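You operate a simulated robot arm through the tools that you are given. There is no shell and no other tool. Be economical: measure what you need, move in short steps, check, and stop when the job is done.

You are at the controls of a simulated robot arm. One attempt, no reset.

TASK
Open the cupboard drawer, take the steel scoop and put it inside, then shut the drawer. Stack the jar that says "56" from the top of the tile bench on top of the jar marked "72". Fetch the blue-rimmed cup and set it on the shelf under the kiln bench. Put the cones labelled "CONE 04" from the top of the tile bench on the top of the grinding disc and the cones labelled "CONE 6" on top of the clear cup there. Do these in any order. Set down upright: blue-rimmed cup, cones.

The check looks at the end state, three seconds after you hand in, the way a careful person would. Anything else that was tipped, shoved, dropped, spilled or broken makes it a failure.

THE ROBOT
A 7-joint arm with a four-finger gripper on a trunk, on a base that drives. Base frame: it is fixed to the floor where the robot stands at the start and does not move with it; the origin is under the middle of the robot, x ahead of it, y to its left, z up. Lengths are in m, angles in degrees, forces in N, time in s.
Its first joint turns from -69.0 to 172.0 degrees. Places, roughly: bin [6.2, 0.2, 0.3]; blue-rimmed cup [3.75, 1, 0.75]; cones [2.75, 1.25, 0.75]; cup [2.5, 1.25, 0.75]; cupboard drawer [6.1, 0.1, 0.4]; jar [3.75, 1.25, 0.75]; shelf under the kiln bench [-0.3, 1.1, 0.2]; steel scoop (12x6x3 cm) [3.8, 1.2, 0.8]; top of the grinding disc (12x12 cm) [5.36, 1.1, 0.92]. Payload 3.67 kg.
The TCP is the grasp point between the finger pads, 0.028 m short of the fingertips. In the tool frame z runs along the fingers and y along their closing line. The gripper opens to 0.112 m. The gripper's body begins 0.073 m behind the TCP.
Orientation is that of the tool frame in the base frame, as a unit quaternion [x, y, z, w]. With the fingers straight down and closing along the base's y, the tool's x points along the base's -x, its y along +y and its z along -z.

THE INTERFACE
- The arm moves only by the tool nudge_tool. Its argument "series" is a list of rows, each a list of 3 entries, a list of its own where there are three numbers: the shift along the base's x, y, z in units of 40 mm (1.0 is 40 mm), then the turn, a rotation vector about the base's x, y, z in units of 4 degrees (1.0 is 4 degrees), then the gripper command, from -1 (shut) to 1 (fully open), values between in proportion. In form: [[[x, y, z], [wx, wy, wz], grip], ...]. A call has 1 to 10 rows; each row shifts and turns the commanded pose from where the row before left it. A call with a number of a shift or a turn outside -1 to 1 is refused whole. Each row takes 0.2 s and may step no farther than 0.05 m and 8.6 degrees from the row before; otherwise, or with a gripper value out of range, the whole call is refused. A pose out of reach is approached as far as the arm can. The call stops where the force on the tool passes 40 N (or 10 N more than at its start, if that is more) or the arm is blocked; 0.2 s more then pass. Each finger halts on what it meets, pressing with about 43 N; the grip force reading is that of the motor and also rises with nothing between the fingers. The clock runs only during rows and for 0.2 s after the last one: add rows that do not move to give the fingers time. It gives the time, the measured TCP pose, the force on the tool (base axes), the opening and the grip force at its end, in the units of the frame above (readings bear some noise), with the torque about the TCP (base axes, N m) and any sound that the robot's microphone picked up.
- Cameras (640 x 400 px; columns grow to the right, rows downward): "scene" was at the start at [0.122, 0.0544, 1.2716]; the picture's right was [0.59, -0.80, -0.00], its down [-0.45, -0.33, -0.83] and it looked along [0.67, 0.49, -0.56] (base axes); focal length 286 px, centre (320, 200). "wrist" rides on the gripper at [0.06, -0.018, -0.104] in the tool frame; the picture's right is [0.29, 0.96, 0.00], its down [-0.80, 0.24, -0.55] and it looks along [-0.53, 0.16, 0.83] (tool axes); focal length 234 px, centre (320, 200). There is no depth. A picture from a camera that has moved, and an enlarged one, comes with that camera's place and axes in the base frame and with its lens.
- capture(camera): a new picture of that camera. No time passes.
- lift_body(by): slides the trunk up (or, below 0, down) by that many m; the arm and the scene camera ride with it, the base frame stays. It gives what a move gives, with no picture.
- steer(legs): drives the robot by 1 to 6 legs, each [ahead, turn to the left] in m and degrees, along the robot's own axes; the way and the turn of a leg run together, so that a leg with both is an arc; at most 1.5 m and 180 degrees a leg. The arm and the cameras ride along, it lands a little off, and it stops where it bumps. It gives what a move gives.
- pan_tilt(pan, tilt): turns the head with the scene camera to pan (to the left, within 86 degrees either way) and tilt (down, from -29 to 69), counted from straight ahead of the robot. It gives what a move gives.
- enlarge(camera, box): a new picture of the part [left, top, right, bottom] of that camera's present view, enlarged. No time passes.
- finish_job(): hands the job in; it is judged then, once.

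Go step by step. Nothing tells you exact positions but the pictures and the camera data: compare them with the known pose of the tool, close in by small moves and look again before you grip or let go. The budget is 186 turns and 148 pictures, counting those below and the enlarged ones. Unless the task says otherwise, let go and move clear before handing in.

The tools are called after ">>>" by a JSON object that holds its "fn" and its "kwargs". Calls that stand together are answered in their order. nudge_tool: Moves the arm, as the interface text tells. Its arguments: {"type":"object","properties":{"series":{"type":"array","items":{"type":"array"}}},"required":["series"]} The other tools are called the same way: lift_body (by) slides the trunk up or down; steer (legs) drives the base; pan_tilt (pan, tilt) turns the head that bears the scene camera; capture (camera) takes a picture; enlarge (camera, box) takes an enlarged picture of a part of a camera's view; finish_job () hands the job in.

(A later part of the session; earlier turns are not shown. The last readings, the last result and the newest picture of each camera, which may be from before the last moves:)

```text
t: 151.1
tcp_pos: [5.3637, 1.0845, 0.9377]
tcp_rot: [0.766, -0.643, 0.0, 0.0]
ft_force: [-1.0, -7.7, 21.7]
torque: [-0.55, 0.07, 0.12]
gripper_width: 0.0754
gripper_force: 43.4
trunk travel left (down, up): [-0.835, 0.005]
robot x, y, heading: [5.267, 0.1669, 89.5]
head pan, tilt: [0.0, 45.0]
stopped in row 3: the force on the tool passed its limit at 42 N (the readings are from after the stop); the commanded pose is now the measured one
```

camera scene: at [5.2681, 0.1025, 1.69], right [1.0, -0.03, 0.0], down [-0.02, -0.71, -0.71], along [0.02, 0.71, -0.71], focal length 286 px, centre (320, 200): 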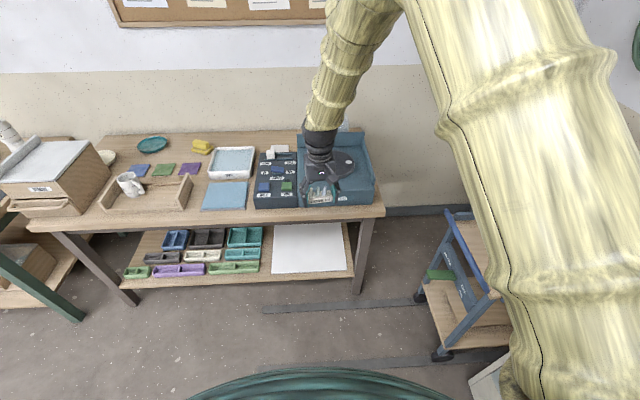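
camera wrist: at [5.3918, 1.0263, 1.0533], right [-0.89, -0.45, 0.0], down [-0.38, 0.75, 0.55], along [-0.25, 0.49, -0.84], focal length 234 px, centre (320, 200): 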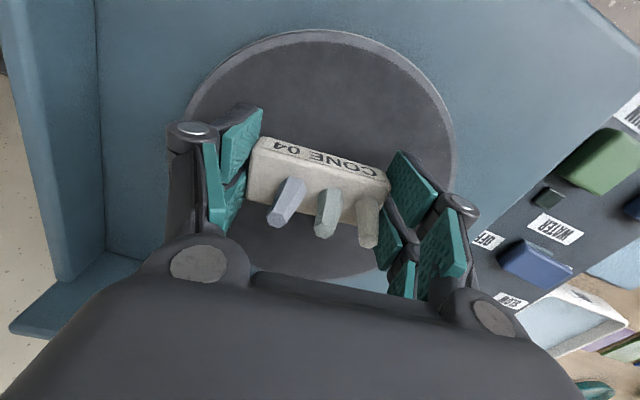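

Contact. I'll ease up a touch and open.

>>> {"fn": "nudge_tool", "kwargs": {"series": [[[0, 0, 0.04], [0, 0, 0], -1], [[0, 0, 0], [0, 0, 0], 0.5], [[0, 0, 0], [0, 0, 0], 0.8], [[0, 0, 0], [0, 0, 0], 1], [[0, 0, 0.5], [0, 0, 0], 1], [[0, 0, 0.9], [0, 0, 0], 1], [[0, 0, 0.9], [0, 0, 0], 1], [[0, 0, 0.9], [0, 0, 0], 1], [[0, 0, 0.9], [0, 0, 0], 1]]}}

>>> {"fn": "capture", "kwargs": {"camera": "wrist"}}

>>> {"fn": "enlarge", "kwargs": {"camera": "scene", "box": [280, 100, 400, 220]}}

```text
t: 153.1
tcp_pos: [5.3655, 1.0845, 1.1016]
tcp_rot: [0.766, -0.643, 0.0, 0.0]
ft_force: [-0.3, -0.8, 0.1]
torque: [0.04, 0.0, 0.01]
gripper_width: 0.1119
gripper_force: 0.0
trunk travel left (down, up): [-0.835, 0.005]
robot x, y, heading: [5.2668, 0.1678, 89.6]
head pan, tilt: [0.0, 45.0]
```

```text
82 pictures are left
camera wrist: at [5.3926, 1.0271, 1.2062], right [-0.89, -0.45, 0.0], down [-0.38, 0.74, 0.55], along [-0.25, 0.49, -0.83], focal length 234 px, centre (320, 200)
```

wrist: 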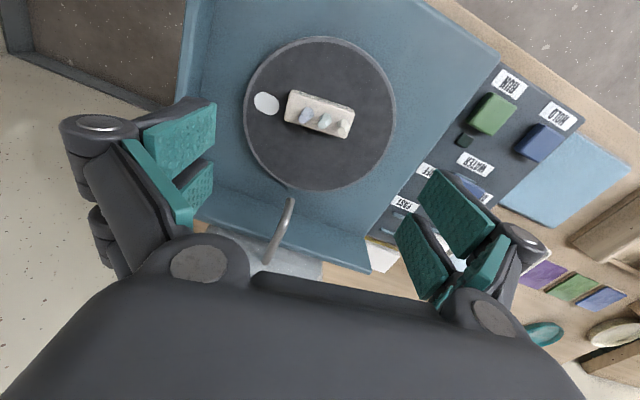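

```text
3.33 times, centred on (340, 160) of scene
camera zoom: at [5.2696, 0.3018, 1.6901], right [1.0, -0.01, 0.0], down [-0.01, -0.71, -0.71], along [0.01, 0.71, -0.71], focal length 953 px, centre (253, 333)
```

zoom: 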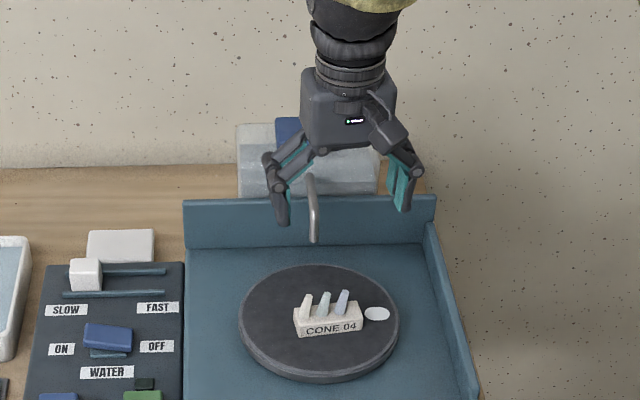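

CONE 04 stands centred on the disc. I'll retract, then reposition facing the cupboard at a safe distance and look at the drawer.

>>> {"fn": "nudge_tool", "kwargs": {"series": [[[-0.5, -0.9, 0], [0, 0, -0.5], 1], [[-0.5, -0.9, 0], [0, 0, -0.5], 1], [[-0.5, -0.9, 0], [0, 0, -0.5], 1], [[-0.45, -0.9, 0], [0, 0, -0.5], 1], [[-0.45, -0.9, 0], [0, 0, -0.6], 1], [[0, 0, 0], [0, 0, 0], 1]]}}

>>> {"fn": "steer", "kwargs": {"legs": [[0, 90], [0.6, 0], [0, 180]]}}

>>> {"fn": "pan_tilt", "kwargs": {"pan": 0, "tilt": 35}}

>>> {"fn": "capture", "kwargs": {"camera": "scene"}}

```text
t: 154.5
tcp_pos: [5.2687, 0.9058, 1.0992]
tcp_rot: [-0.704, 0.711, -0.001, 0.0]
ft_force: [0.9, 0.3, -0.2]
torque: [-0.02, 0.02, 0.0]
gripper_width: 0.1119
gripper_force: 0.1
trunk travel left (down, up): [-0.835, 0.005]
robot x, y, heading: [5.2697, 0.1693, 89.6]
head pan, tilt: [0.0, 45.0]
```

```text
t: 168.9
tcp_pos: [5.3969, 0.1402, 1.0986]
tcp_rot: [0.021, 1.0, 0.0, -0.001]
ft_force: [0.1, 0.5, 0.1]
torque: [-0.02, 0.01, -0.03]
gripper_width: 0.1121
gripper_force: 0.1
trunk travel left (down, up): [-0.835, 0.005]
robot x, y, heading: [4.6658, 0.1613, -2.5]
head pan, tilt: [0.0, 45.0]
```

```text
t: 169.7
tcp_pos: [5.3979, 0.14, 1.1005]
tcp_rot: [0.021, 1.0, 0.0, 0.0]
ft_force: [-0.3, -1.5, 0.3]
torque: [0.04, 0.01, 0.0]
gripper_width: 0.1119
gripper_force: 0.1
trunk travel left (down, up): [-0.835, 0.005]
robot x, y, heading: [4.6644, 0.164, -2.7]
head pan, tilt: [0.0, 35.0]
```

```text
80 pictures are left
camera scene: at [4.8011, 0.1614, 1.7048], right [-0.05, -1.0, 0.0], down [-0.57, 0.03, -0.82], along [0.82, -0.04, -0.57], focal length 286 px, centre (320, 200)
```

scene: 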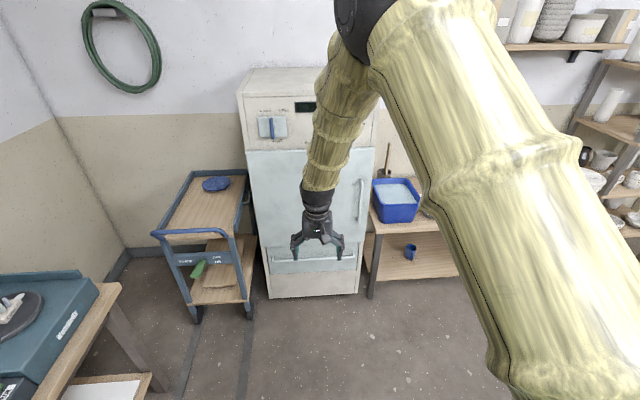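

>>> {"fn": "enlarge", "kwargs": {"camera": "scene", "box": [230, 200, 390, 310]}}

>>> {"fn": "lift_body", "kwargs": {"by": -0.5}}

>>> {"fn": "capture", "kwargs": {"camera": "scene"}}

```text
3.64 times, centred on (310, 255) of scene
camera zoom: at [4.8011, 0.1614, 1.7048], right [-0.05, -1.0, 0.0], down [-0.57, 0.03, -0.82], along [0.82, -0.04, -0.57], focal length 1040 px, centre (356, 0)
```

zoom: 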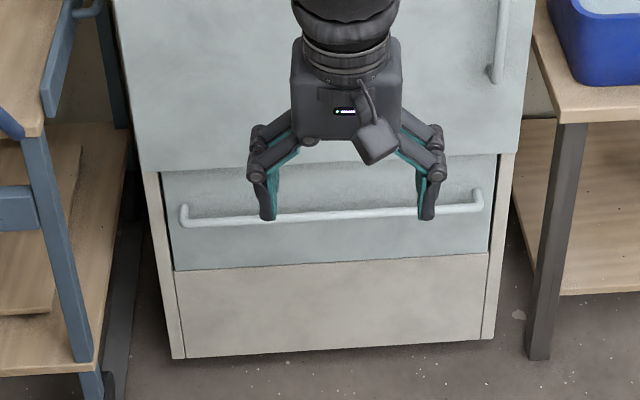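

```text
refused: -0.5 is not a number from -0.4 to 0.4
```

```text
78 pictures are left
camera scene: at [4.8011, 0.1614, 1.7048], right [-0.05, -1.0, 0.0], down [-0.57, 0.03, -0.82], along [0.82, -0.04, -0.57], focal length 286 px, centre (320, 200)
```

scene: 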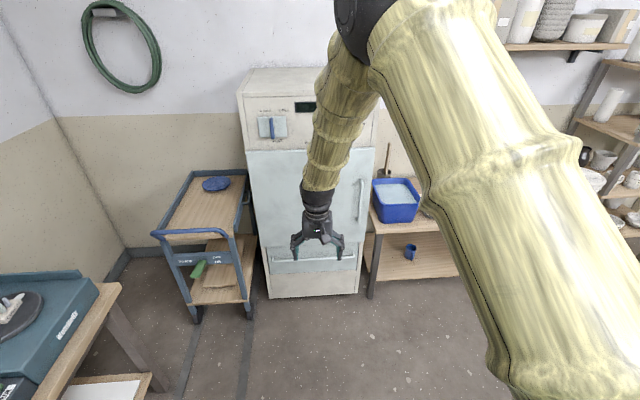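

The drawer has a horizontal bar handle at about (6.03, 0.146, 0.415). I'll orient the tool to point forward with the fingers closing vertically, lowering the trunk as I go.

>>> {"fn": "nudge_tool", "kwargs": {"series": [[[0, 0, 0], [1, -1, -1], 1], [[0, 0, 0], [1, -1, -1], 1], [[0, 0, 0], [1, -1, -1], 1], [[0, 0, 0], [1, -1, -1], 1], [[0, 0, 0], [1, -1, -1], 1], [[0, 0, 0], [1, -1, -1], 1], [[0, 0, 0], [1, -1, -1], 1], [[0, 0, 0], [1, -1, -1], 1]]}}

>>> {"fn": "steer", "kwargs": {"legs": [[0, 2.7]]}}

>>> {"fn": "lift_body", "kwargs": {"by": -0.4}}

```text
t: 171.5
tcp_pos: [5.3994, 0.1392, 1.098]
tcp_rot: [0.289, 0.878, 0.275, 0.263]
ft_force: [-0.5, -0.1, 0.3]
torque: [0.0, 0.01, -0.02]
gripper_width: 0.1119
gripper_force: 0.0
trunk travel left (down, up): [-0.835, 0.005]
robot x, y, heading: [4.659, 0.1654, -2.5]
head pan, tilt: [0.0, 35.0]
```

```text
t: 172.3
tcp_pos: [5.3989, 0.1728, 1.099]
tcp_rot: [0.266, 0.886, 0.281, 0.256]
ft_force: [-0.2, 0.0, 0.3]
torque: [0.01, 0.0, 0.01]
gripper_width: 0.1118
gripper_force: 0.1
trunk travel left (down, up): [-0.835, 0.005]
robot x, y, heading: [4.6621, 0.1652, 0.2]
head pan, tilt: [0.0, 35.0]
```

```text
t: 176.1
tcp_pos: [5.397, 0.1737, 0.6993]
tcp_rot: [0.267, 0.886, 0.28, 0.256]
ft_force: [-0.2, -0.6, 0.2]
torque: [0.04, 0.01, -0.01]
gripper_width: 0.1119
gripper_force: 0.1
trunk travel left (down, up): [-0.435, 0.405]
robot x, y, heading: [4.6594, 0.1643, 0.0]
head pan, tilt: [0.0, 35.0]
```

>>> {"fn": "nudge_tool", "kwargs": {"series": [[[0, 0, 0], [0.9, -0.93, -0.97], 1], [[0, 0, 0], [0.9, -0.93, -0.97], 1], [[0, 0, 0], [0.9, -0.93, -0.97], 1], [[0, 0, 0], [0.9, -0.93, -0.97], 1], [[0, 0, 0], [0.9, -0.93, -0.97], 1], [[0, 0, 0], [0.9, -0.93, -0.97], 1], [[0, 0, 0], [0.9, -0.93, -0.97], 1], [[0, 0, 0], [0.9, -0.93, -0.97], 1], [[0, 0, 0], [0.9, -0.93, -0.97], 1], [[0, 0, 0], [0.9, -0.93, -0.97], 1]]}}

>>> {"fn": "lift_body", "kwargs": {"by": -0.28}}

>>> {"fn": "steer", "kwargs": {"legs": [[0.3, 0]]}}

>>> {"fn": "capture", "kwargs": {"camera": "scene"}}

>>> {"fn": "capture", "kwargs": {"camera": "wrist"}}

```text
t: 178.3
tcp_pos: [5.3984, 0.1745, 0.699]
tcp_rot: [0.5, 0.5, 0.5, 0.5]
ft_force: [-0.7, 0.6, 1.8]
torque: [-0.02, -0.02, 0.0]
gripper_width: 0.112
gripper_force: 0.2
trunk travel left (down, up): [-0.435, 0.405]
robot x, y, heading: [4.6609, 0.1697, 0.0]
head pan, tilt: [0.0, 35.0]
```

```text
t: 181.1
tcp_pos: [5.3983, 0.1738, 0.4196]
tcp_rot: [0.499, 0.501, 0.501, 0.499]
ft_force: [-0.2, 0.0, 0.9]
torque: [-0.03, -0.03, 0.02]
gripper_width: 0.1123
gripper_force: 0.1
trunk travel left (down, up): [-0.155, 0.685]
robot x, y, heading: [4.6622, 0.1656, -0.1]
head pan, tilt: [0.0, 35.0]
```

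```text
t: 183.2
tcp_pos: [5.7016, 0.1728, 0.4188]
tcp_rot: [0.5, 0.499, 0.5, 0.501]
ft_force: [0.9, 0.9, -0.7]
torque: [0.0, -0.04, -0.03]
gripper_width: 0.1119
gripper_force: 0.2
trunk travel left (down, up): [-0.155, 0.685]
robot x, y, heading: [4.9622, 0.1642, -0.1]
head pan, tilt: [0.0, 35.0]
```

```text
77 pictures are left
camera scene: at [5.1036, 0.1674, 1.0249], right [0.0, -1.0, 0.0], down [-0.57, 0.0, -0.82], along [0.82, 0.0, -0.57], focal length 286 px, centre (320, 200)
```

scene: 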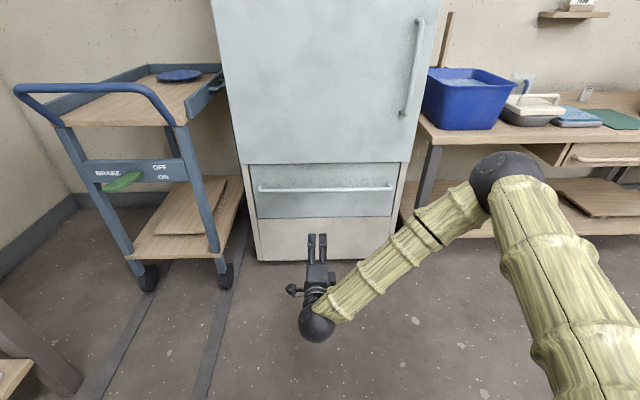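

```text
76 pictures are left
camera wrist: at [5.5963, 0.231, 0.4011], right [0.0, 0.29, 0.96], down [-0.55, -0.8, 0.24], along [0.83, -0.53, 0.16], focal length 234 px, centre (320, 200)
```

wrist: 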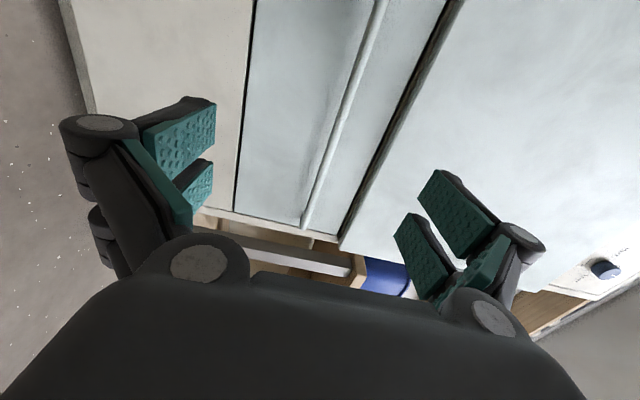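

Triangulating from three views puts the handle at x ≈ 5.985, z ≈ 0.465, y ≈ 0.145. I'll align and approach to 6–7 cm before it, then check.

>>> {"fn": "nudge_tool", "kwargs": {"series": [[[0, -0.35, 0.6], [0, 0, 0], 1], [[0, -0.35, 0.55], [0, 0, 0], 1], [[0.9, 0, 0], [0, 0, 0], 1], [[0.9, 0, 0], [0, 0, 0], 1], [[0.9, 0, 0], [0, 0, 0], 1], [[0.9, 0, 0], [0, 0, 0], 1], [[0.9, 0, 0], [0, 0, 0], 1], [[0, 0, 0], [0, 0, 0], 1]]}}

>>> {"fn": "capture", "kwargs": {"camera": "wrist"}}

>>> {"fn": "enlarge", "kwargs": {"camera": "scene", "box": [230, 140, 410, 280]}}

```text
t: 185.0
tcp_pos: [5.8825, 0.1431, 0.4638]
tcp_rot: [0.5, 0.5, 0.499, 0.501]
ft_force: [-0.5, 0.6, 0.5]
torque: [-0.02, 0.0, 0.0]
gripper_width: 0.1119
gripper_force: 0.1
trunk travel left (down, up): [-0.155, 0.685]
robot x, y, heading: [4.9622, 0.1649, -0.4]
head pan, tilt: [0.0, 35.0]
```

```text
75 pictures are left
camera wrist: at [5.7774, 0.2021, 0.4463], right [0.0, 0.29, 0.96], down [-0.55, -0.8, 0.24], along [0.83, -0.53, 0.16], focal length 234 px, centre (320, 200)
```

wrist: 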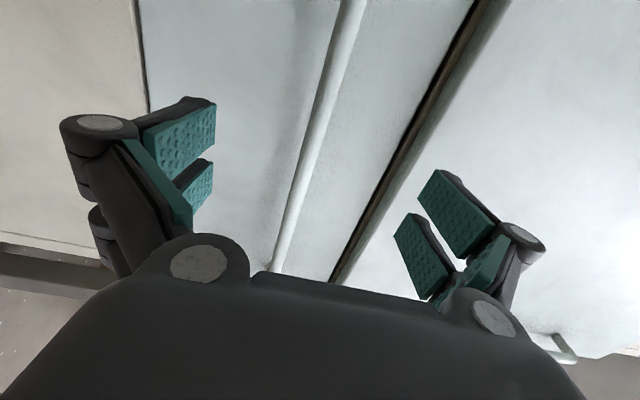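

```text
2.86 times, centred on (320, 210) of scene
camera zoom: at [5.1037, 0.1673, 1.0248], right [0.0, -1.0, 0.0], down [-0.57, 0.0, -0.82], along [0.82, 0.0, -0.57], focal length 817 px, centre (320, 171)
```

zoom: 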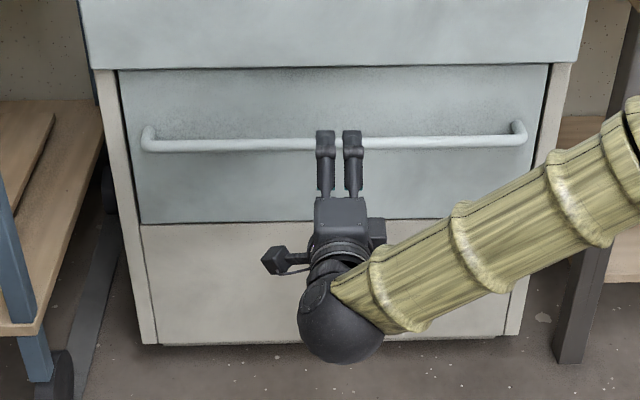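

The bar is at about (5.975, z 0.46). I'll advance so that the pads straddle it.

>>> {"fn": "nudge_tool", "kwargs": {"series": [[[0.6, 0, -0.1], [0, 0, 0], 1], [[0.6, 0, 0], [0, 0, 0], 1], [[0.6, 0, 0], [0, 0, 0], 1], [[0, 0, 0], [0, 0, 0], 1]]}}

>>> {"fn": "capture", "kwargs": {"camera": "wrist"}}

```text
t: 186.0
tcp_pos: [5.9524, 0.1433, 0.4599]
tcp_rot: [0.5, 0.5, 0.499, 0.5]
ft_force: [0.5, 1.3, -0.7]
torque: [0.02, 0.04, 0.0]
gripper_width: 0.112
gripper_force: 0.1
trunk travel left (down, up): [-0.155, 0.685]
robot x, y, heading: [4.9673, 0.1647, -0.1]
head pan, tilt: [0.0, 35.0]
```

```text
73 pictures are left
camera wrist: at [5.8488, 0.2026, 0.4424], right [0.0, 0.29, 0.96], down [-0.56, -0.8, 0.24], along [0.83, -0.53, 0.16], focal length 234 px, centre (320, 200)
```

wrist: 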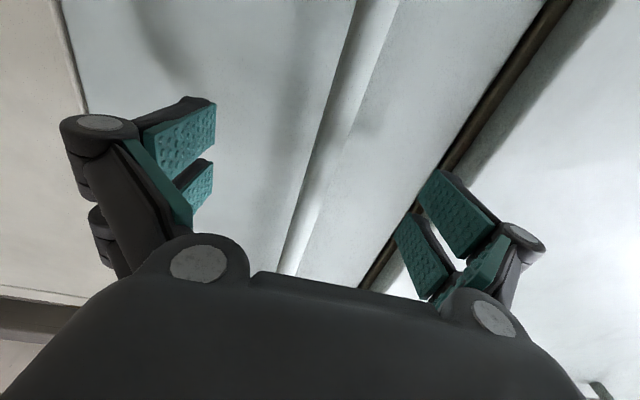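

The bar lies between the pads, about 1.5 cm past the TCP. Closing on it and pulling gently.

>>> {"fn": "nudge_tool", "kwargs": {"series": [[[0.15, 0, 0], [0, 0, 0], 0.4], [[0, 0, 0], [0, 0, 0], 0], [[0, 0, 0], [0, 0, 0], -0.5], [[0, 0, 0], [0, 0, 0], -1], [[0, 0, 0], [0, 0, 0], -1], [[0, 0, 0], [0, 0, 0], -1]]}}

>>> {"fn": "nudge_tool", "kwargs": {"series": [[[-0.4, 0, 0], [0, 0, 0], -1], [[-0.6, 0, 0], [0, 0, 0], -1], [[-0.6, 0, 0], [0, 0, 0], -1], [[0, 0, 0], [0, 0, 0], -1]]}}

>>> {"fn": "capture", "kwargs": {"camera": "scene"}}

```text
t: 187.4
tcp_pos: [5.9589, 0.1427, 0.46]
tcp_rot: [0.501, 0.5, 0.498, 0.501]
ft_force: [-1.1, 1.4, -2.7]
torque: [0.04, 0.05, 0.18]
gripper_width: 0.0152
gripper_force: 45.0
trunk travel left (down, up): [-0.155, 0.685]
robot x, y, heading: [4.9608, 0.1668, -0.2]
head pan, tilt: [0.0, 35.0]
```

```text
t: 188.4
tcp_pos: [5.8969, 0.1416, 0.4601]
tcp_rot: [0.501, 0.5, 0.498, 0.501]
ft_force: [1.4, -14.4, -2.9]
torque: [-0.07, -0.05, 0.26]
gripper_width: 0.0156
gripper_force: 45.4
trunk travel left (down, up): [-0.155, 0.685]
robot x, y, heading: [4.9642, 0.1649, -0.1]
head pan, tilt: [0.0, 35.0]
```

```text
72 pictures are left
camera scene: at [5.104, 0.1667, 1.0248], right [0.0, -1.0, 0.0], down [-0.57, 0.0, -0.82], along [0.82, 0.0, -0.57], focal length 286 px, centre (320, 200)
```

scene: 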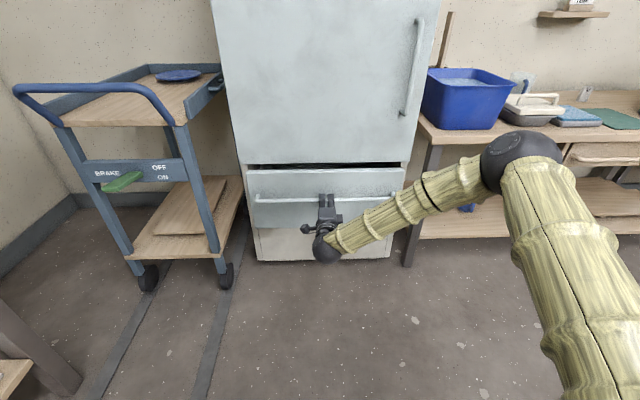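

It slides. Continuing the pull to about 25–28 cm.

>>> {"fn": "nudge_tool", "kwargs": {"series": [[[-0.7, 0.02, 0], [0, 0, 0], -1], [[-0.7, 0.02, 0], [0, 0, 0], -1], [[-0.7, 0.02, 0], [0, 0, 0], -1], [[-0.7, 0.02, 0], [0, 0, 0], -1], [[-0.7, 0.02, 0], [0, 0, 0], -1], [[-0.7, 0, 0], [0, 0, 0], -1], [[0, 0, 0], [0, 0, 0], -1]]}}

>>> {"fn": "capture", "kwargs": {"camera": "scene"}}

```text
t: 189.0
tcp_pos: [5.8431, 0.1387, 0.4606]
tcp_rot: [0.502, 0.498, 0.498, 0.502]
ft_force: [1.0, -2.7, -3.3]
torque: [0.01, -0.01, -0.81]
gripper_width: 0.0153
gripper_force: 45.5
trunk travel left (down, up): [-0.155, 0.685]
robot x, y, heading: [4.9637, 0.1686, -0.1]
head pan, tilt: [0.0, 35.0]
stopped in row 3: the force on the tool passed its limit at 42 N (the readings are from after the stop); the commanded pose is now the measured one
```

```text
71 pictures are left
camera scene: at [5.1039, 0.1665, 1.0248], right [-0.01, -1.0, 0.0], down [-0.57, 0.0, -0.82], along [0.82, 0.0, -0.57], focal length 286 px, centre (320, 200)
```

scene: 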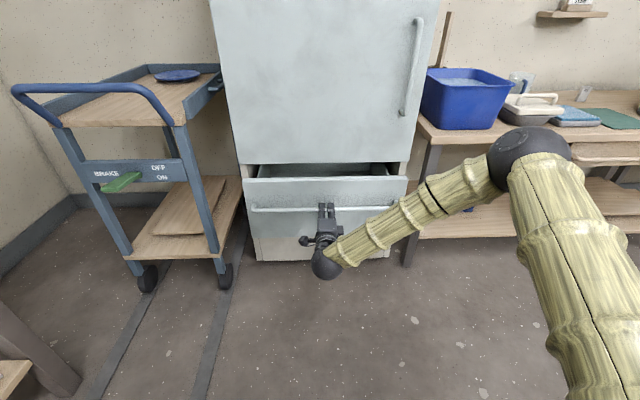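

The cupboard is yawed about 2.5°, so the drawer path drifts toward −y. I'll pull along that direction.

>>> {"fn": "nudge_tool", "kwargs": {"series": [[[-0.5, -0.025, 0], [0, 0, 0], -1], [[-0.5, -0.022, 0], [0, 0, 0], -1], [[-0.5, -0.022, 0], [0, 0, 0], -1], [[-0.5, -0.022, 0], [0, 0, 0], -1], [[-0.5, -0.022, 0], [0, 0, 0], -1], [[-0.5, -0.022, 0], [0, 0, 0], -1], [[-0.5, -0.022, 0], [0, 0, 0], -1], [[0, 0, 0], [0, 0, 0], -1]]}}

>>> {"fn": "capture", "kwargs": {"camera": "scene"}}

```text
t: 190.8
tcp_pos: [5.7016, 0.1357, 0.4596]
tcp_rot: [0.502, 0.5, 0.498, 0.501]
ft_force: [-1.5, 32.7, -20.4]
torque: [0.42, 0.22, 1.31]
gripper_width: 0.0153
gripper_force: 44.9
trunk travel left (down, up): [-0.155, 0.685]
robot x, y, heading: [4.9641, 0.1663, 0.1]
head pan, tilt: [0.0, 35.0]
```

```text
70 pictures are left
camera scene: at [5.1048, 0.168, 1.0245], right [0.0, -1.0, 0.0], down [-0.57, 0.0, -0.82], along [0.82, 0.0, -0.57], focal length 286 px, centre (320, 200)
```

scene: 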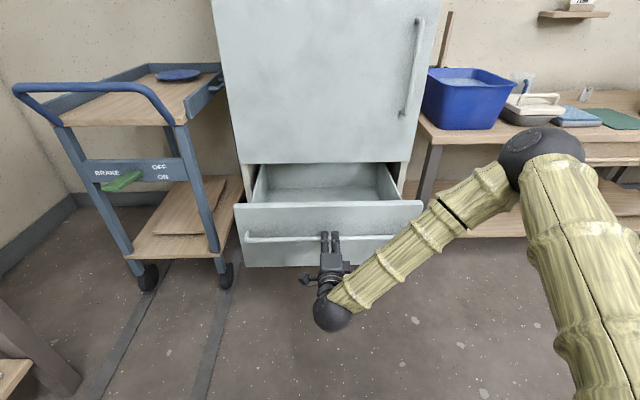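

The drawer is open about 26 cm. I'll release the handle, back away, and re-point the tool downward.

>>> {"fn": "nudge_tool", "kwargs": {"series": [[[0, 0.02, 0], [0, 0, 0], -0.6], [[0, 0, 0], [0, 0, 0], 0], [[0, 0, 0], [0, 0, 0], 0.6], [[0, 0, 0], [0, 0, 0], 1], [[-0.8, 0, 0], [0, 0, 0], 1], [[-0.8, 0, 0], [0, 0, 0], 1]]}}

>>> {"fn": "steer", "kwargs": {"legs": [[-0.4, 0]]}}

>>> {"fn": "lift_body", "kwargs": {"by": 0.4}}

>>> {"fn": "nudge_tool", "kwargs": {"series": [[[0, 0, 0], [-1, 1, 1], 1], [[0, 0, 0], [-1, 1, 1], 1], [[0, 0, 0], [-1, 1, 1], 1], [[0, 0, 0], [-1, 1, 1], 1], [[0, 0, 0], [-1, 1, 1], 1], [[0, 0, 0], [-1, 1, 1], 1], [[0, 0, 0], [-1, 1, 1], 1], [[0, 0, 0], [-1, 1, 1], 1], [[0, 0, 0], [-1, 1, 1], 1]]}}

>>> {"fn": "nudge_tool", "kwargs": {"series": [[[0, 0, 0], [-1, 1, 1], 1], [[0, 0, 0], [-1, 1, 1], 1], [[0, 0, 0], [-1, 1, 1], 1], [[0, 0, 0], [-1, 1, 1], 1], [[0, 0, 0], [-1, 1, 1], 1], [[0, 0, 0], [-1, 1, 1], 1], [[0, 0, 0], [-1, 1, 1], 1], [[0, 0, 0], [-1, 1, 1], 1], [[0, 0, 0], [-0.32, 0.32, 0.32], 1]]}}

>>> {"fn": "lift_body", "kwargs": {"by": 0.28}}

>>> {"fn": "capture", "kwargs": {"camera": "scene"}}

```text
t: 192.2
tcp_pos: [5.6385, 0.1336, 0.4609]
tcp_rot: [0.502, 0.497, 0.497, 0.503]
ft_force: [0.2, -0.6, 0.5]
torque: [-0.04, -0.02, -0.02]
gripper_width: 0.1119
gripper_force: 0.1
trunk travel left (down, up): [-0.155, 0.685]
robot x, y, heading: [4.9658, 0.1681, -0.1]
head pan, tilt: [0.0, 35.0]
```

```text
t: 194.8
tcp_pos: [5.2342, 0.1406, 0.4607]
tcp_rot: [0.5, 0.5, 0.499, 0.501]
ft_force: [0.5, 0.7, 0.3]
torque: [0.01, -0.03, 0.0]
gripper_width: 0.112
gripper_force: 0.0
trunk travel left (down, up): [-0.155, 0.685]
robot x, y, heading: [4.5595, 0.1676, 0.2]
head pan, tilt: [0.0, 35.0]
```

```text
t: 198.6
tcp_pos: [5.2343, 0.1398, 0.8613]
tcp_rot: [0.501, 0.5, 0.499, 0.501]
ft_force: [-0.3, -1.1, 0.8]
torque: [0.03, 0.04, 0.01]
gripper_width: 0.1122
gripper_force: 0.1
trunk travel left (down, up): [-0.555, 0.285]
robot x, y, heading: [4.5585, 0.1634, 0.3]
head pan, tilt: [0.0, 35.0]
```

```text
t: 200.6
tcp_pos: [5.2326, 0.1405, 0.862]
tcp_rot: [0.278, 0.876, 0.277, 0.279]
ft_force: [-0.4, 0.0, -0.1]
torque: [-0.01, 0.01, -0.03]
gripper_width: 0.112
gripper_force: 0.1
trunk travel left (down, up): [-0.555, 0.285]
robot x, y, heading: [4.5594, 0.1704, 0.2]
head pan, tilt: [0.0, 35.0]
```

```text
t: 202.6
tcp_pos: [5.2329, 0.1402, 0.8625]
tcp_rot: [-0.001, 1.0, 0.0, 0.001]
ft_force: [0.0, 0.0, 0.0]
torque: [0.01, -0.02, 0.02]
gripper_width: 0.1118
gripper_force: 0.0
trunk travel left (down, up): [-0.555, 0.285]
robot x, y, heading: [4.5615, 0.1646, 0.2]
head pan, tilt: [0.0, 35.0]
```

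```text
t: 205.4
tcp_pos: [5.2332, 0.1396, 1.1414]
tcp_rot: [-0.001, 1.0, 0.0, 0.0]
ft_force: [-0.1, -0.1, 0.2]
torque: [-0.02, 0.03, 0.08]
gripper_width: 0.1121
gripper_force: 0.1
trunk travel left (down, up): [-0.835, 0.005]
robot x, y, heading: [4.5603, 0.163, 0.3]
head pan, tilt: [0.0, 35.0]
```

```text
69 pictures are left
camera scene: at [4.6985, 0.1681, 1.7048], right [0.0, -1.0, 0.0], down [-0.57, 0.0, -0.82], along [0.82, 0.0, -0.57], focal length 286 px, centre (320, 200)
```

scene: 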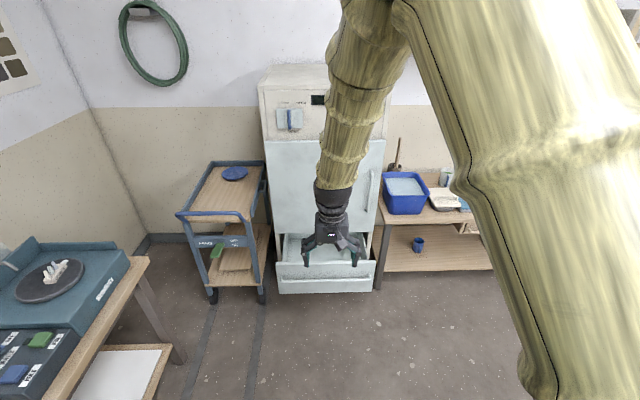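

Drawer left open. Back to the scoop: reverse, turn to face the tile bench, and approach.

>>> {"fn": "steer", "kwargs": {"legs": [[-0.84, 0], [0, 89.7], [0.22, 0]]}}

>>> {"fn": "nudge_tool", "kwargs": {"series": [[[0, 0.6, 0], [0, 0, 0], 1], [[0, 0.6, 0], [0, 0, 0], 1], [[0, 0, 0], [0, 0, 0], 1]]}}

>>> {"fn": "capture", "kwargs": {"camera": "wrist"}}

```text
t: 215.0
tcp_pos: [3.7652, 1.0615, 1.141]
tcp_rot: [-0.696, 0.718, 0.001, 0.001]
ft_force: [-0.5, 1.1, -0.2]
torque: [0.02, 0.0, -0.02]
gripper_width: 0.1123
gripper_force: 0.0
trunk travel left (down, up): [-0.835, 0.005]
robot x, y, heading: [3.7153, 0.39, 88.3]
head pan, tilt: [0.0, 35.0]
```

```text
t: 215.8
tcp_pos: [3.7659, 1.1081, 1.1424]
tcp_rot: [-0.696, 0.718, 0.001, 0.001]
ft_force: [1.1, -0.2, -0.2]
torque: [0.02, -0.01, 0.01]
gripper_width: 0.112
gripper_force: 0.0
trunk travel left (down, up): [-0.835, 0.005]
robot x, y, heading: [3.7185, 0.3878, 88.1]
head pan, tilt: [0.0, 35.0]
```

```text
68 pictures are left
camera wrist: at [3.7802, 1.0463, 1.2464], right [-0.97, -0.26, 0.0], down [-0.21, 0.8, 0.56], along [-0.14, 0.54, -0.83], focal length 234 px, centre (320, 200)
```

wrist: 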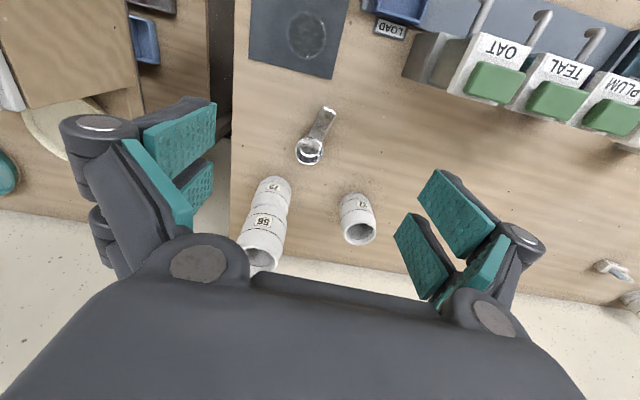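

The scoop handle runs from (3.743, 1.15) toward the bowl at (3.759, 1.225), about 12° off y. I'll turn the gripper to suit, come down above the handle and look.

>>> {"fn": "nudge_tool", "kwargs": {"series": [[[-0.1, 0.3, -0.8], [0, 0, -0.6], 1], [[-0.1, 0.3, -0.9], [0, 0, -0.6], 1], [[-0.1, 0.3, -0.9], [0, 0, -0.6], 1], [[-0.1, 0.3, -0.9], [0, 0, -0.6], 1], [[-0.1, 0.2, -0.9], [0, 0, 0], 1], [[0, 0, 0], [0, 0, 0], 1]]}}

>>> {"fn": "capture", "kwargs": {"camera": "wrist"}}

```text
t: 217.2
tcp_pos: [3.7436, 1.1639, 0.9666]
tcp_rot: [-0.633, 0.775, 0.001, 0.0]
ft_force: [0.0, -1.2, 0.0]
torque: [0.01, 0.01, 0.03]
gripper_width: 0.1121
gripper_force: 0.0
trunk travel left (down, up): [-0.835, 0.005]
robot x, y, heading: [3.7164, 0.3894, 88.1]
head pan, tilt: [0.0, 35.0]
```

```text
67 pictures are left
camera wrist: at [3.7484, 1.1009, 1.0692], right [-1.0, -0.09, 0.0], down [-0.08, 0.83, 0.56], along [-0.05, 0.55, -0.83], focal length 234 px, centre (320, 200)
```

wrist: 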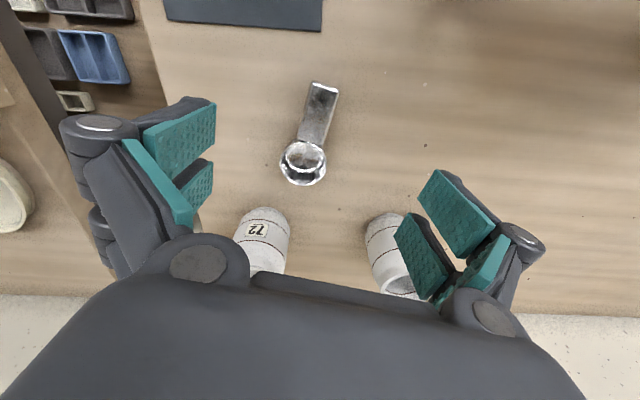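

Well aligned; small shift (+4 mm x, +8 mm y), then descend to the handle.

>>> {"fn": "nudge_tool", "kwargs": {"series": [[[0.1, 0.2, -0.6], [0, 0, 0], 1], [[0, 0, -0.9], [0, 0, 0], 1], [[0, 0, -0.9], [0, 0, 0], 1], [[0, 0, -0.8], [0, 0, 0], 1], [[0, 0, -0.3], [0, 0, 0], 1], [[0, 0, 0], [0, 0, 0], 1]]}}

>>> {"fn": "capture", "kwargs": {"camera": "wrist"}}

```text
t: 218.6
tcp_pos: [3.7489, 1.1719, 0.8248]
tcp_rot: [-0.633, 0.774, 0.001, 0.002]
ft_force: [0.0, 0.6, 0.0]
torque: [0.02, -0.01, -0.01]
gripper_width: 0.1122
gripper_force: 0.1
trunk travel left (down, up): [-0.835, 0.005]
robot x, y, heading: [3.7162, 0.3886, 88.1]
head pan, tilt: [0.0, 35.0]
```

```text
66 pictures are left
camera wrist: at [3.754, 1.1089, 0.9291], right [-1.0, -0.09, 0.0], down [-0.08, 0.83, 0.56], along [-0.05, 0.55, -0.83], focal length 234 px, centre (320, 200)
```

wrist: 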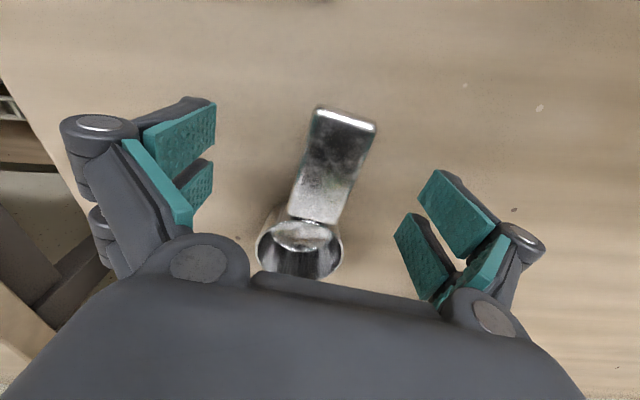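

>>> {"fn": "nudge_tool", "kwargs": {"series": [[[0, 0, -0.08], [0, 0, 0], 0.4], [[0, 0, 0], [0, 0, 0], 0], [[0, 0, 0], [0, 0, 0], -0.5], [[0, 0, 0], [0, 0, 0], -1], [[0, 0, 0], [0, 0, 0], -1]]}}

>>> {"fn": "nudge_tool", "kwargs": {"series": [[[0, 0, 0.5], [0, 0, 0], -1], [[0, 0, 0.9], [0, 0, 0], -1], [[0, 0, 0.9], [0, 0, 0], -1], [[0, 0, 0], [0, 0, 0], -1]]}}

>>> {"fn": "capture", "kwargs": {"camera": "wrist"}}

```text
t: 219.6
tcp_pos: [3.7517, 1.1724, 0.8278]
tcp_rot: [-0.633, 0.774, 0.002, 0.004]
ft_force: [3.1, -11.4, 24.9]
torque: [-0.7, 0.01, 0.16]
gripper_width: 0.0282
gripper_force: 42.3
trunk travel left (down, up): [-0.835, 0.005]
robot x, y, heading: [3.7175, 0.3868, 88.2]
head pan, tilt: [0.0, 35.0]
stopped in row 4: the force on the tool passed its limit at 43 N (the readings are from after the stop); the commanded pose is now the measured one
```

```text
t: 220.6
tcp_pos: [3.7498, 1.1731, 0.9166]
tcp_rot: [-0.633, 0.774, 0.001, 0.002]
ft_force: [0.1, -0.1, -0.8]
torque: [-0.02, 0.04, -0.01]
gripper_width: 0.028
gripper_force: 43.0
trunk travel left (down, up): [-0.835, 0.005]
robot x, y, heading: [3.7178, 0.3879, 88.3]
head pan, tilt: [0.0, 35.0]
```

```text
65 pictures are left
camera wrist: at [3.7559, 1.1104, 1.0198], right [-1.0, -0.09, 0.0], down [-0.08, 0.83, 0.56], along [-0.05, 0.56, -0.83], focal length 234 px, centre (320, 200)
```

wrist: 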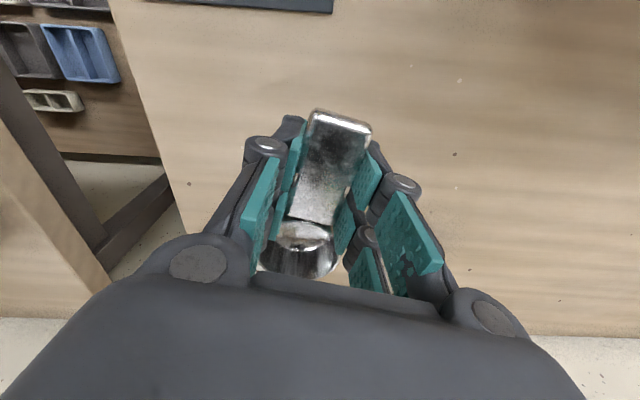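

The scoop is held by its handle. I'll raise it, retract, and drive back to the open drawer.

>>> {"fn": "nudge_tool", "kwargs": {"series": [[[0, 0, 0.9], [0, 0, 0], -1], [[0, 0, 0.9], [0, 0, 0], -1], [[0, 0, 0.9], [0, 0, 0], -1], [[0, 0, 0.9], [0, 0, 0], -1], [[0, 0, 0.9], [0, 0, 0], -1], [[0, 0, 0.9], [0, 0, 0], -1], [[-0.2, -0.7, 0], [0, 0, 0], -1], [[-0.2, -0.7, 0], [0, 0, 0], -1], [[-0.2, -0.7, 0], [0, 0, 0], -1]]}}

>>> {"fn": "steer", "kwargs": {"legs": [[-0.24, 0], [0, -88.2], [1.3, 0]]}}

>>> {"fn": "pan_tilt", "kwargs": {"pan": 0, "tilt": 50}}

>>> {"fn": "capture", "kwargs": {"camera": "scene"}}

```text
t: 222.6
tcp_pos: [3.7273, 1.0898, 1.1326]
tcp_rot: [-0.632, 0.775, 0.001, 0.002]
ft_force: [0.4, 0.5, -0.4]
torque: [-0.02, -0.02, -0.02]
gripper_width: 0.0281
gripper_force: 43.4
trunk travel left (down, up): [-0.835, 0.005]
robot x, y, heading: [3.7172, 0.3916, 88.3]
head pan, tilt: [0.0, 35.0]
```

```text
t: 234.2
tcp_pos: [5.718, 0.1441, 1.1331]
tcp_rot: [0.088, 0.996, -0.001, 0.002]
ft_force: [-0.4, 0.5, -0.1]
torque: [0.0, 0.0, -0.01]
gripper_width: 0.0279
gripper_force: 43.2
trunk travel left (down, up): [-0.835, 0.005]
robot x, y, heading: [5.0136, 0.1373, -0.3]
head pan, tilt: [0.0, 35.0]
```

```text
t: 235.0
tcp_pos: [5.7196, 0.1451, 1.132]
tcp_rot: [0.088, 0.996, 0.0, 0.002]
ft_force: [0.6, -0.1, 0.8]
torque: [-0.02, 0.03, 0.03]
gripper_width: 0.0282
gripper_force: 43.1
trunk travel left (down, up): [-0.835, 0.005]
robot x, y, heading: [5.0143, 0.1385, -0.6]
head pan, tilt: [0.0, 50.0]
```

```text
64 pictures are left
camera scene: at [5.1428, 0.1388, 1.6832], right [-0.01, -1.0, 0.0], down [-0.77, 0.01, -0.64], along [0.64, 0.0, -0.77], focal length 286 px, centre (320, 200)
```

scene: 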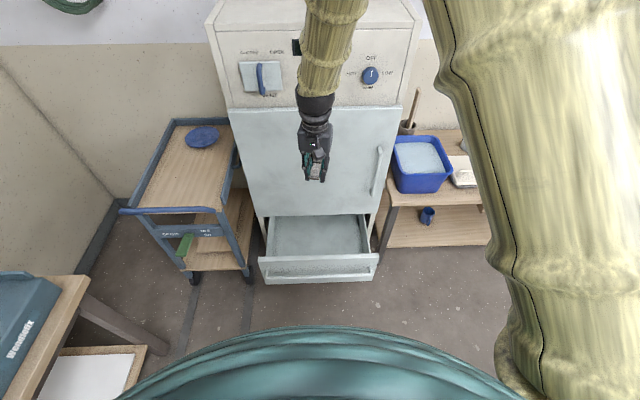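

The drawer is open and empty. I'll lower the trunk with the scoop just ahead of the door, then move in over the drawer.

>>> {"fn": "lift_body", "kwargs": {"by": -0.4}}

>>> {"fn": "lift_body", "kwargs": {"by": -0.06}}

>>> {"fn": "nudge_tool", "kwargs": {"series": [[[0.8, 0, 0], [0, 0, 0], -1], [[0.8, 0, 0], [0, 0, 0], -1], [[0.8, 0, 0], [0, 0, 0], -1], [[0.8, 0, 0], [0, 0, 0], -1], [[0.5, -0.2, 0], [0, 0, 0], -1], [[0, 0, 0], [0, 0, 0], -1]]}}

>>> {"fn": "capture", "kwargs": {"camera": "scene"}}

>>> {"fn": "capture", "kwargs": {"camera": "wrist"}}

```text
t: 238.8
tcp_pos: [5.7189, 0.1443, 0.7333]
tcp_rot: [0.088, 0.996, 0.0, 0.003]
ft_force: [0.2, -0.3, 0.0]
torque: [0.01, -0.02, 0.01]
gripper_width: 0.0283
gripper_force: 43.5
trunk travel left (down, up): [-0.435, 0.405]
robot x, y, heading: [5.0149, 0.1382, -0.6]
head pan, tilt: [0.0, 50.0]
```

```text
t: 239.8
tcp_pos: [5.7188, 0.1447, 0.672]
tcp_rot: [0.088, 0.996, 0.0, 0.003]
ft_force: [0.2, 0.7, -0.1]
torque: [-0.02, 0.03, -0.01]
gripper_width: 0.0281
gripper_force: 43.0
trunk travel left (down, up): [-0.375, 0.465]
robot x, y, heading: [5.0165, 0.1384, -0.4]
head pan, tilt: [0.0, 50.0]
```

```text
t: 241.2
tcp_pos: [5.8662, 0.1371, 0.6711]
tcp_rot: [0.087, 0.996, 0.0, 0.003]
ft_force: [0.1, -0.4, -0.6]
torque: [0.02, 0.02, 0.03]
gripper_width: 0.028
gripper_force: 43.1
trunk travel left (down, up): [-0.375, 0.465]
robot x, y, heading: [5.0113, 0.1347, -0.4]
head pan, tilt: [0.0, 50.0]
```

```text
63 pictures are left
camera scene: at [5.1427, 0.1388, 1.2231], right [-0.01, -1.0, 0.0], down [-0.77, 0.01, -0.64], along [0.64, 0.0, -0.77], focal length 286 px, centre (320, 200)
```

scene: 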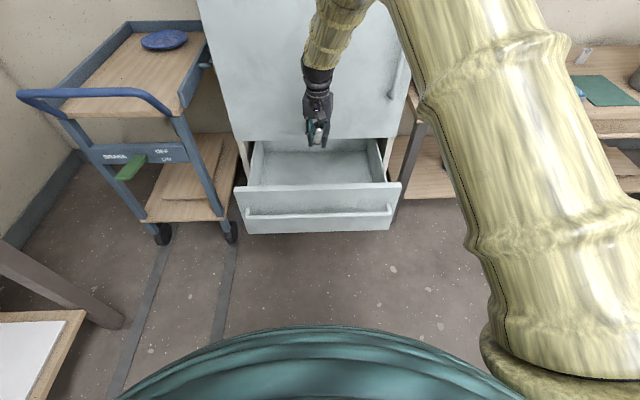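

```text
62 pictures are left
camera wrist: at [5.8038, 0.1294, 0.775], right [-0.12, 0.99, 0.0], down [0.82, 0.1, 0.56], along [0.55, 0.06, -0.83], focal length 234 px, centre (320, 200)
```

wrist: 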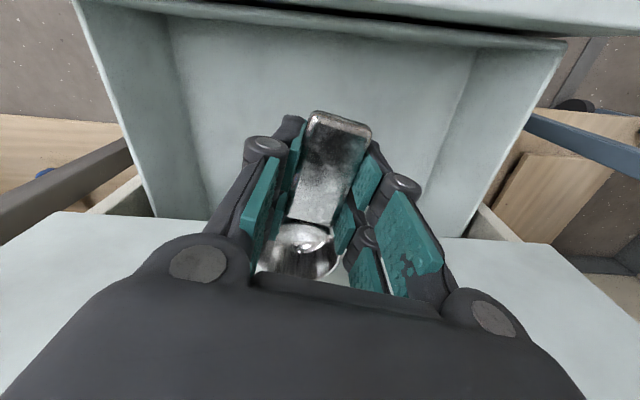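

The opening is about 18 cm deep and the wrist camera would foul the drawer front in this orientation. I'll yaw the tool −80° so that the scoop lies crosswise and the camera moves to the side.

>>> {"fn": "nudge_tool", "kwargs": {"series": [[[0, 0, 0], [0, 0, -1], -1], [[0, 0, 0], [0, 0, -1], -1], [[0, 0, 0], [0, 0, -1], -1], [[0, 0, 0], [0, 0, -1], -1], [[0, 0, 0], [0, 0, -1], -1], [[0, 0, 0], [0, 0, -1], -1], [[0, 0, 0], [0, 0, -1], -1], [[0, 0, 0], [0, 0, -1], -1], [[0, 0, 0], [0, 0, -1], -1], [[0, 0, 0], [0, 0, -1], -1]]}}

>>> {"fn": "nudge_tool", "kwargs": {"series": [[[0, 0, 0], [0, 0, -1], -1], [[0, 0, 0], [0, 0, -1], -1], [[0, 0, 0], [0, 0, -1], -1], [[0, 0, 0], [0, 0, -1], -1], [[0, 0, 0], [0, 0, -1], -1], [[0, 0, 0], [0, 0, -1], -1], [[0, 0, 0], [0, 0, -1], -1], [[0, 0, 0], [0, 0, -1], -1], [[0, 0, 0], [0, 0, -1], -1], [[0, 0, 0], [0, 0, -1], -1]]}}

>>> {"fn": "capture", "kwargs": {"camera": "wrist"}}

```text
t: 243.4
tcp_pos: [5.8671, 0.1368, 0.6708]
tcp_rot: [0.424, 0.906, -0.001, 0.002]
ft_force: [0.4, 0.8, -0.5]
torque: [0.0, 0.04, -0.01]
gripper_width: 0.028
gripper_force: 42.7
trunk travel left (down, up): [-0.375, 0.465]
robot x, y, heading: [5.0166, 0.1366, -0.5]
head pan, tilt: [0.0, 50.0]
```

```text
t: 245.6
tcp_pos: [5.8715, 0.1207, 0.6738]
tcp_rot: [0.716, 0.698, 0.002, -0.005]
ft_force: [0.3, 0.5, -1.0]
torque: [0.05, -0.01, 0.0]
gripper_width: 0.0282
gripper_force: 42.6
trunk travel left (down, up): [-0.375, 0.465]
robot x, y, heading: [5.0168, 0.1397, -0.5]
head pan, tilt: [0.0, 50.0]
```

```text
61 pictures are left
camera wrist: at [5.8546, 0.1801, 0.7781], right [0.97, 0.26, 0.0], down [0.22, -0.81, 0.54], along [0.14, -0.53, -0.84], focal length 234 px, centre (320, 200)
```

wrist: 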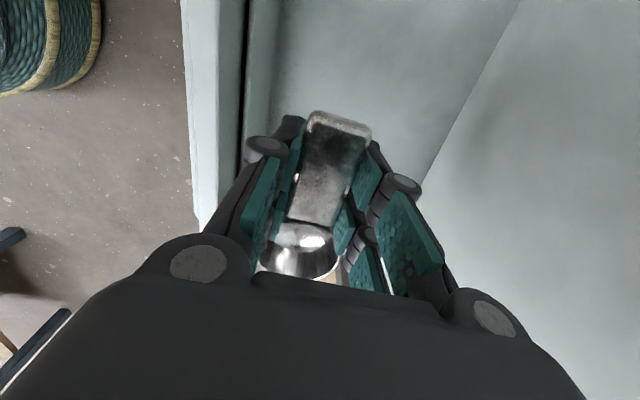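

>>> {"fn": "enlarge", "kwargs": {"camera": "scene", "box": [225, 60, 415, 240]}}

```text
2.22 times, centred on (320, 150) of scene
camera zoom: at [5.1428, 0.1388, 1.2231], right [-0.01, -1.0, 0.0], down [-0.77, 0.01, -0.64], along [0.64, 0.0, -0.77], focal length 635 px, centre (320, 311)
```

zoom: 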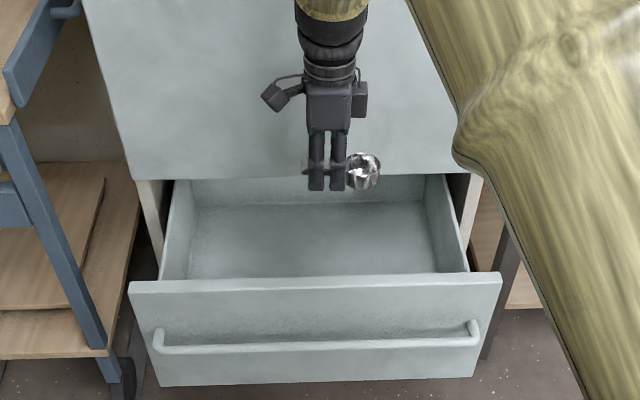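

The front panel's inner edge is at about x = 5.775 and the door at 5.97, so there's room. Moving to x ≈ 5.885 and descending, watching for contact.

>>> {"fn": "nudge_tool", "kwargs": {"series": [[[0.35, 0, -0.5], [0, 0, 0], -1], [[0, 0, -0.8], [0, 0, 0], -1], [[0, 0, -0.8], [0, 0, 0], -1], [[0, 0, -0.8], [0, 0, 0], -1], [[0, 0, -0.8], [0, 0, 0], -1], [[0, 0, -0.5], [0, 0, 0], -1], [[0, 0, 0], [0, 0, 0], -1]]}}

>>> {"fn": "enlarge", "kwargs": {"camera": "scene", "box": [225, 60, 415, 240]}}

>>> {"fn": "capture", "kwargs": {"camera": "wrist"}}

```text
t: 247.2
tcp_pos: [5.881, 0.1352, 0.5027]
tcp_rot: [0.707, 0.707, -0.003, 0.002]
ft_force: [-0.3, 0.1, -0.4]
torque: [0.03, -0.02, 0.0]
gripper_width: 0.0283
gripper_force: 42.5
trunk travel left (down, up): [-0.375, 0.465]
robot x, y, heading: [5.0145, 0.1389, -0.4]
head pan, tilt: [0.0, 50.0]
```

```text
2.22 times, centred on (320, 150) of scene
camera zoom: at [5.1429, 0.1389, 1.2231], right [-0.01, -1.0, 0.0], down [-0.77, 0.01, -0.64], along [0.64, 0.0, -0.77], focal length 635 px, centre (320, 311)
```

zoom: 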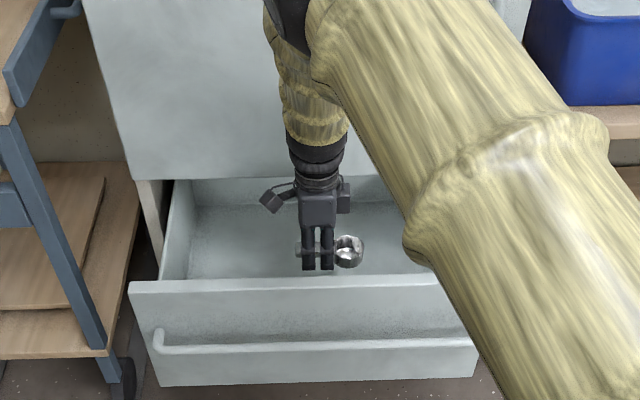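

```text
58 pictures are left
camera wrist: at [5.8621, 0.1951, 0.6062], right [0.96, 0.29, 0.0], down [0.24, -0.79, 0.56], along [0.16, -0.54, -0.83], focal length 234 px, centre (320, 200)
```

wrist: 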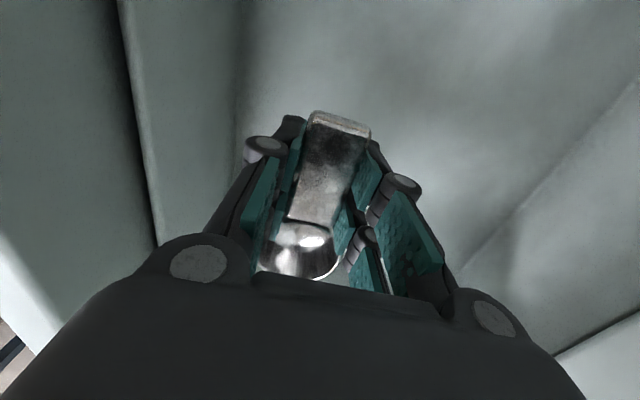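

Inside the opening with clearance. Continuing down until touch.

>>> {"fn": "nudge_tool", "kwargs": {"series": [[[0, 0, -0.5], [0, 0, 0], -1], [[0, 0, -0.5], [0, 0, 0], -1], [[0, 0, -0.4], [0, 0, 0], -1], [[0, 0, -0.3], [0, 0, 0], -1], [[0, 0, -0.3], [0, 0, 0], -1], [[0, 0, 0], [0, 0, 0], -1]]}}

>>> {"fn": "capture", "kwargs": {"camera": "wrist"}}

```text
t: 248.6
tcp_pos: [5.8812, 0.1357, 0.4229]
tcp_rot: [0.708, 0.706, -0.002, 0.002]
ft_force: [0.1, 0.3, -0.5]
torque: [0.01, 0.05, 0.02]
gripper_width: 0.0281
gripper_force: 43.3
trunk travel left (down, up): [-0.375, 0.465]
robot x, y, heading: [5.0177, 0.1372, -0.4]
head pan, tilt: [0.0, 50.0]
```

```text
57 pictures are left
camera wrist: at [5.863, 0.1956, 0.5275], right [0.96, 0.29, 0.0], down [0.24, -0.79, 0.56], along [0.16, -0.54, -0.83], focal length 234 px, centre (320, 200)
```

wrist: 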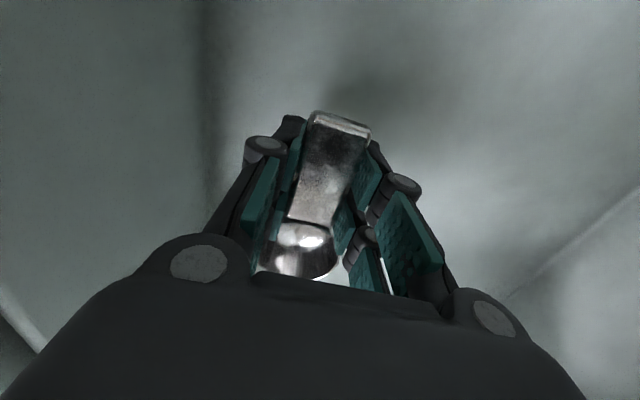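

>>> {"fn": "nudge_tool", "kwargs": {"series": [[[0, 0, -0.25], [0, 0, 0], -1], [[0, 0, -0.25], [0, 0, 0], -1], [[0, 0, -0.25], [0, 0, 0], -1], [[0, 0, -0.25], [0, 0, 0], -1], [[0, 0, -0.25], [0, 0, 0], -1], [[0, 0, -0.25], [0, 0, 0], -1], [[0, 0, 0], [0, 0, 0], -1]]}}

>>> {"fn": "capture", "kwargs": {"camera": "wrist"}}

```text
t: 250.2
tcp_pos: [5.8797, 0.1367, 0.3643]
tcp_rot: [0.708, 0.706, -0.001, 0.002]
ft_force: [0.5, 0.5, -0.8]
torque: [0.02, -0.01, 0.03]
gripper_width: 0.0279
gripper_force: 43.2
trunk travel left (down, up): [-0.375, 0.465]
robot x, y, heading: [5.0162, 0.1382, -0.4]
head pan, tilt: [0.0, 50.0]
```

```text
56 pictures are left
camera wrist: at [5.8623, 0.1963, 0.4682], right [0.96, 0.29, 0.0], down [0.24, -0.79, 0.56], along [0.16, -0.54, -0.83], focal length 234 px, centre (320, 200)
```

wrist: 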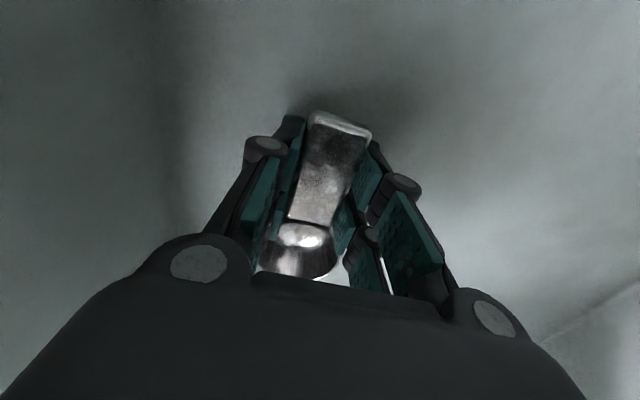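

Shadows are closing in, so the floor is near. I'll continue in fine steps.

>>> {"fn": "nudge_tool", "kwargs": {"series": [[[0, 0, -0.15], [0, 0, 0], -1], [[0, 0, -0.15], [0, 0, 0], -1], [[0, 0, -0.15], [0, 0, 0], -1], [[0, 0, -0.15], [0, 0, 0], -1], [[0, 0, -0.15], [0, 0, 0], -1], [[0, 0, -0.15], [0, 0, 0], -1], [[0, 0, 0], [0, 0, 0], -1]]}}

```text
t: 250.9
tcp_pos: [5.8878, 0.1354, 0.3605]
tcp_rot: [0.707, 0.707, 0.003, 0.006]
ft_force: [1.4, 1.1, 22.5]
torque: [-0.38, 0.42, 0.04]
gripper_width: 0.0282
gripper_force: 43.1
trunk travel left (down, up): [-0.375, 0.465]
robot x, y, heading: [5.0141, 0.1417, -0.4]
head pan, tilt: [0.0, 50.0]
stopped in row 3: the force on the tool passed its limit at 45 N (the readings are from after the stop); the commanded pose is now the measured one
```

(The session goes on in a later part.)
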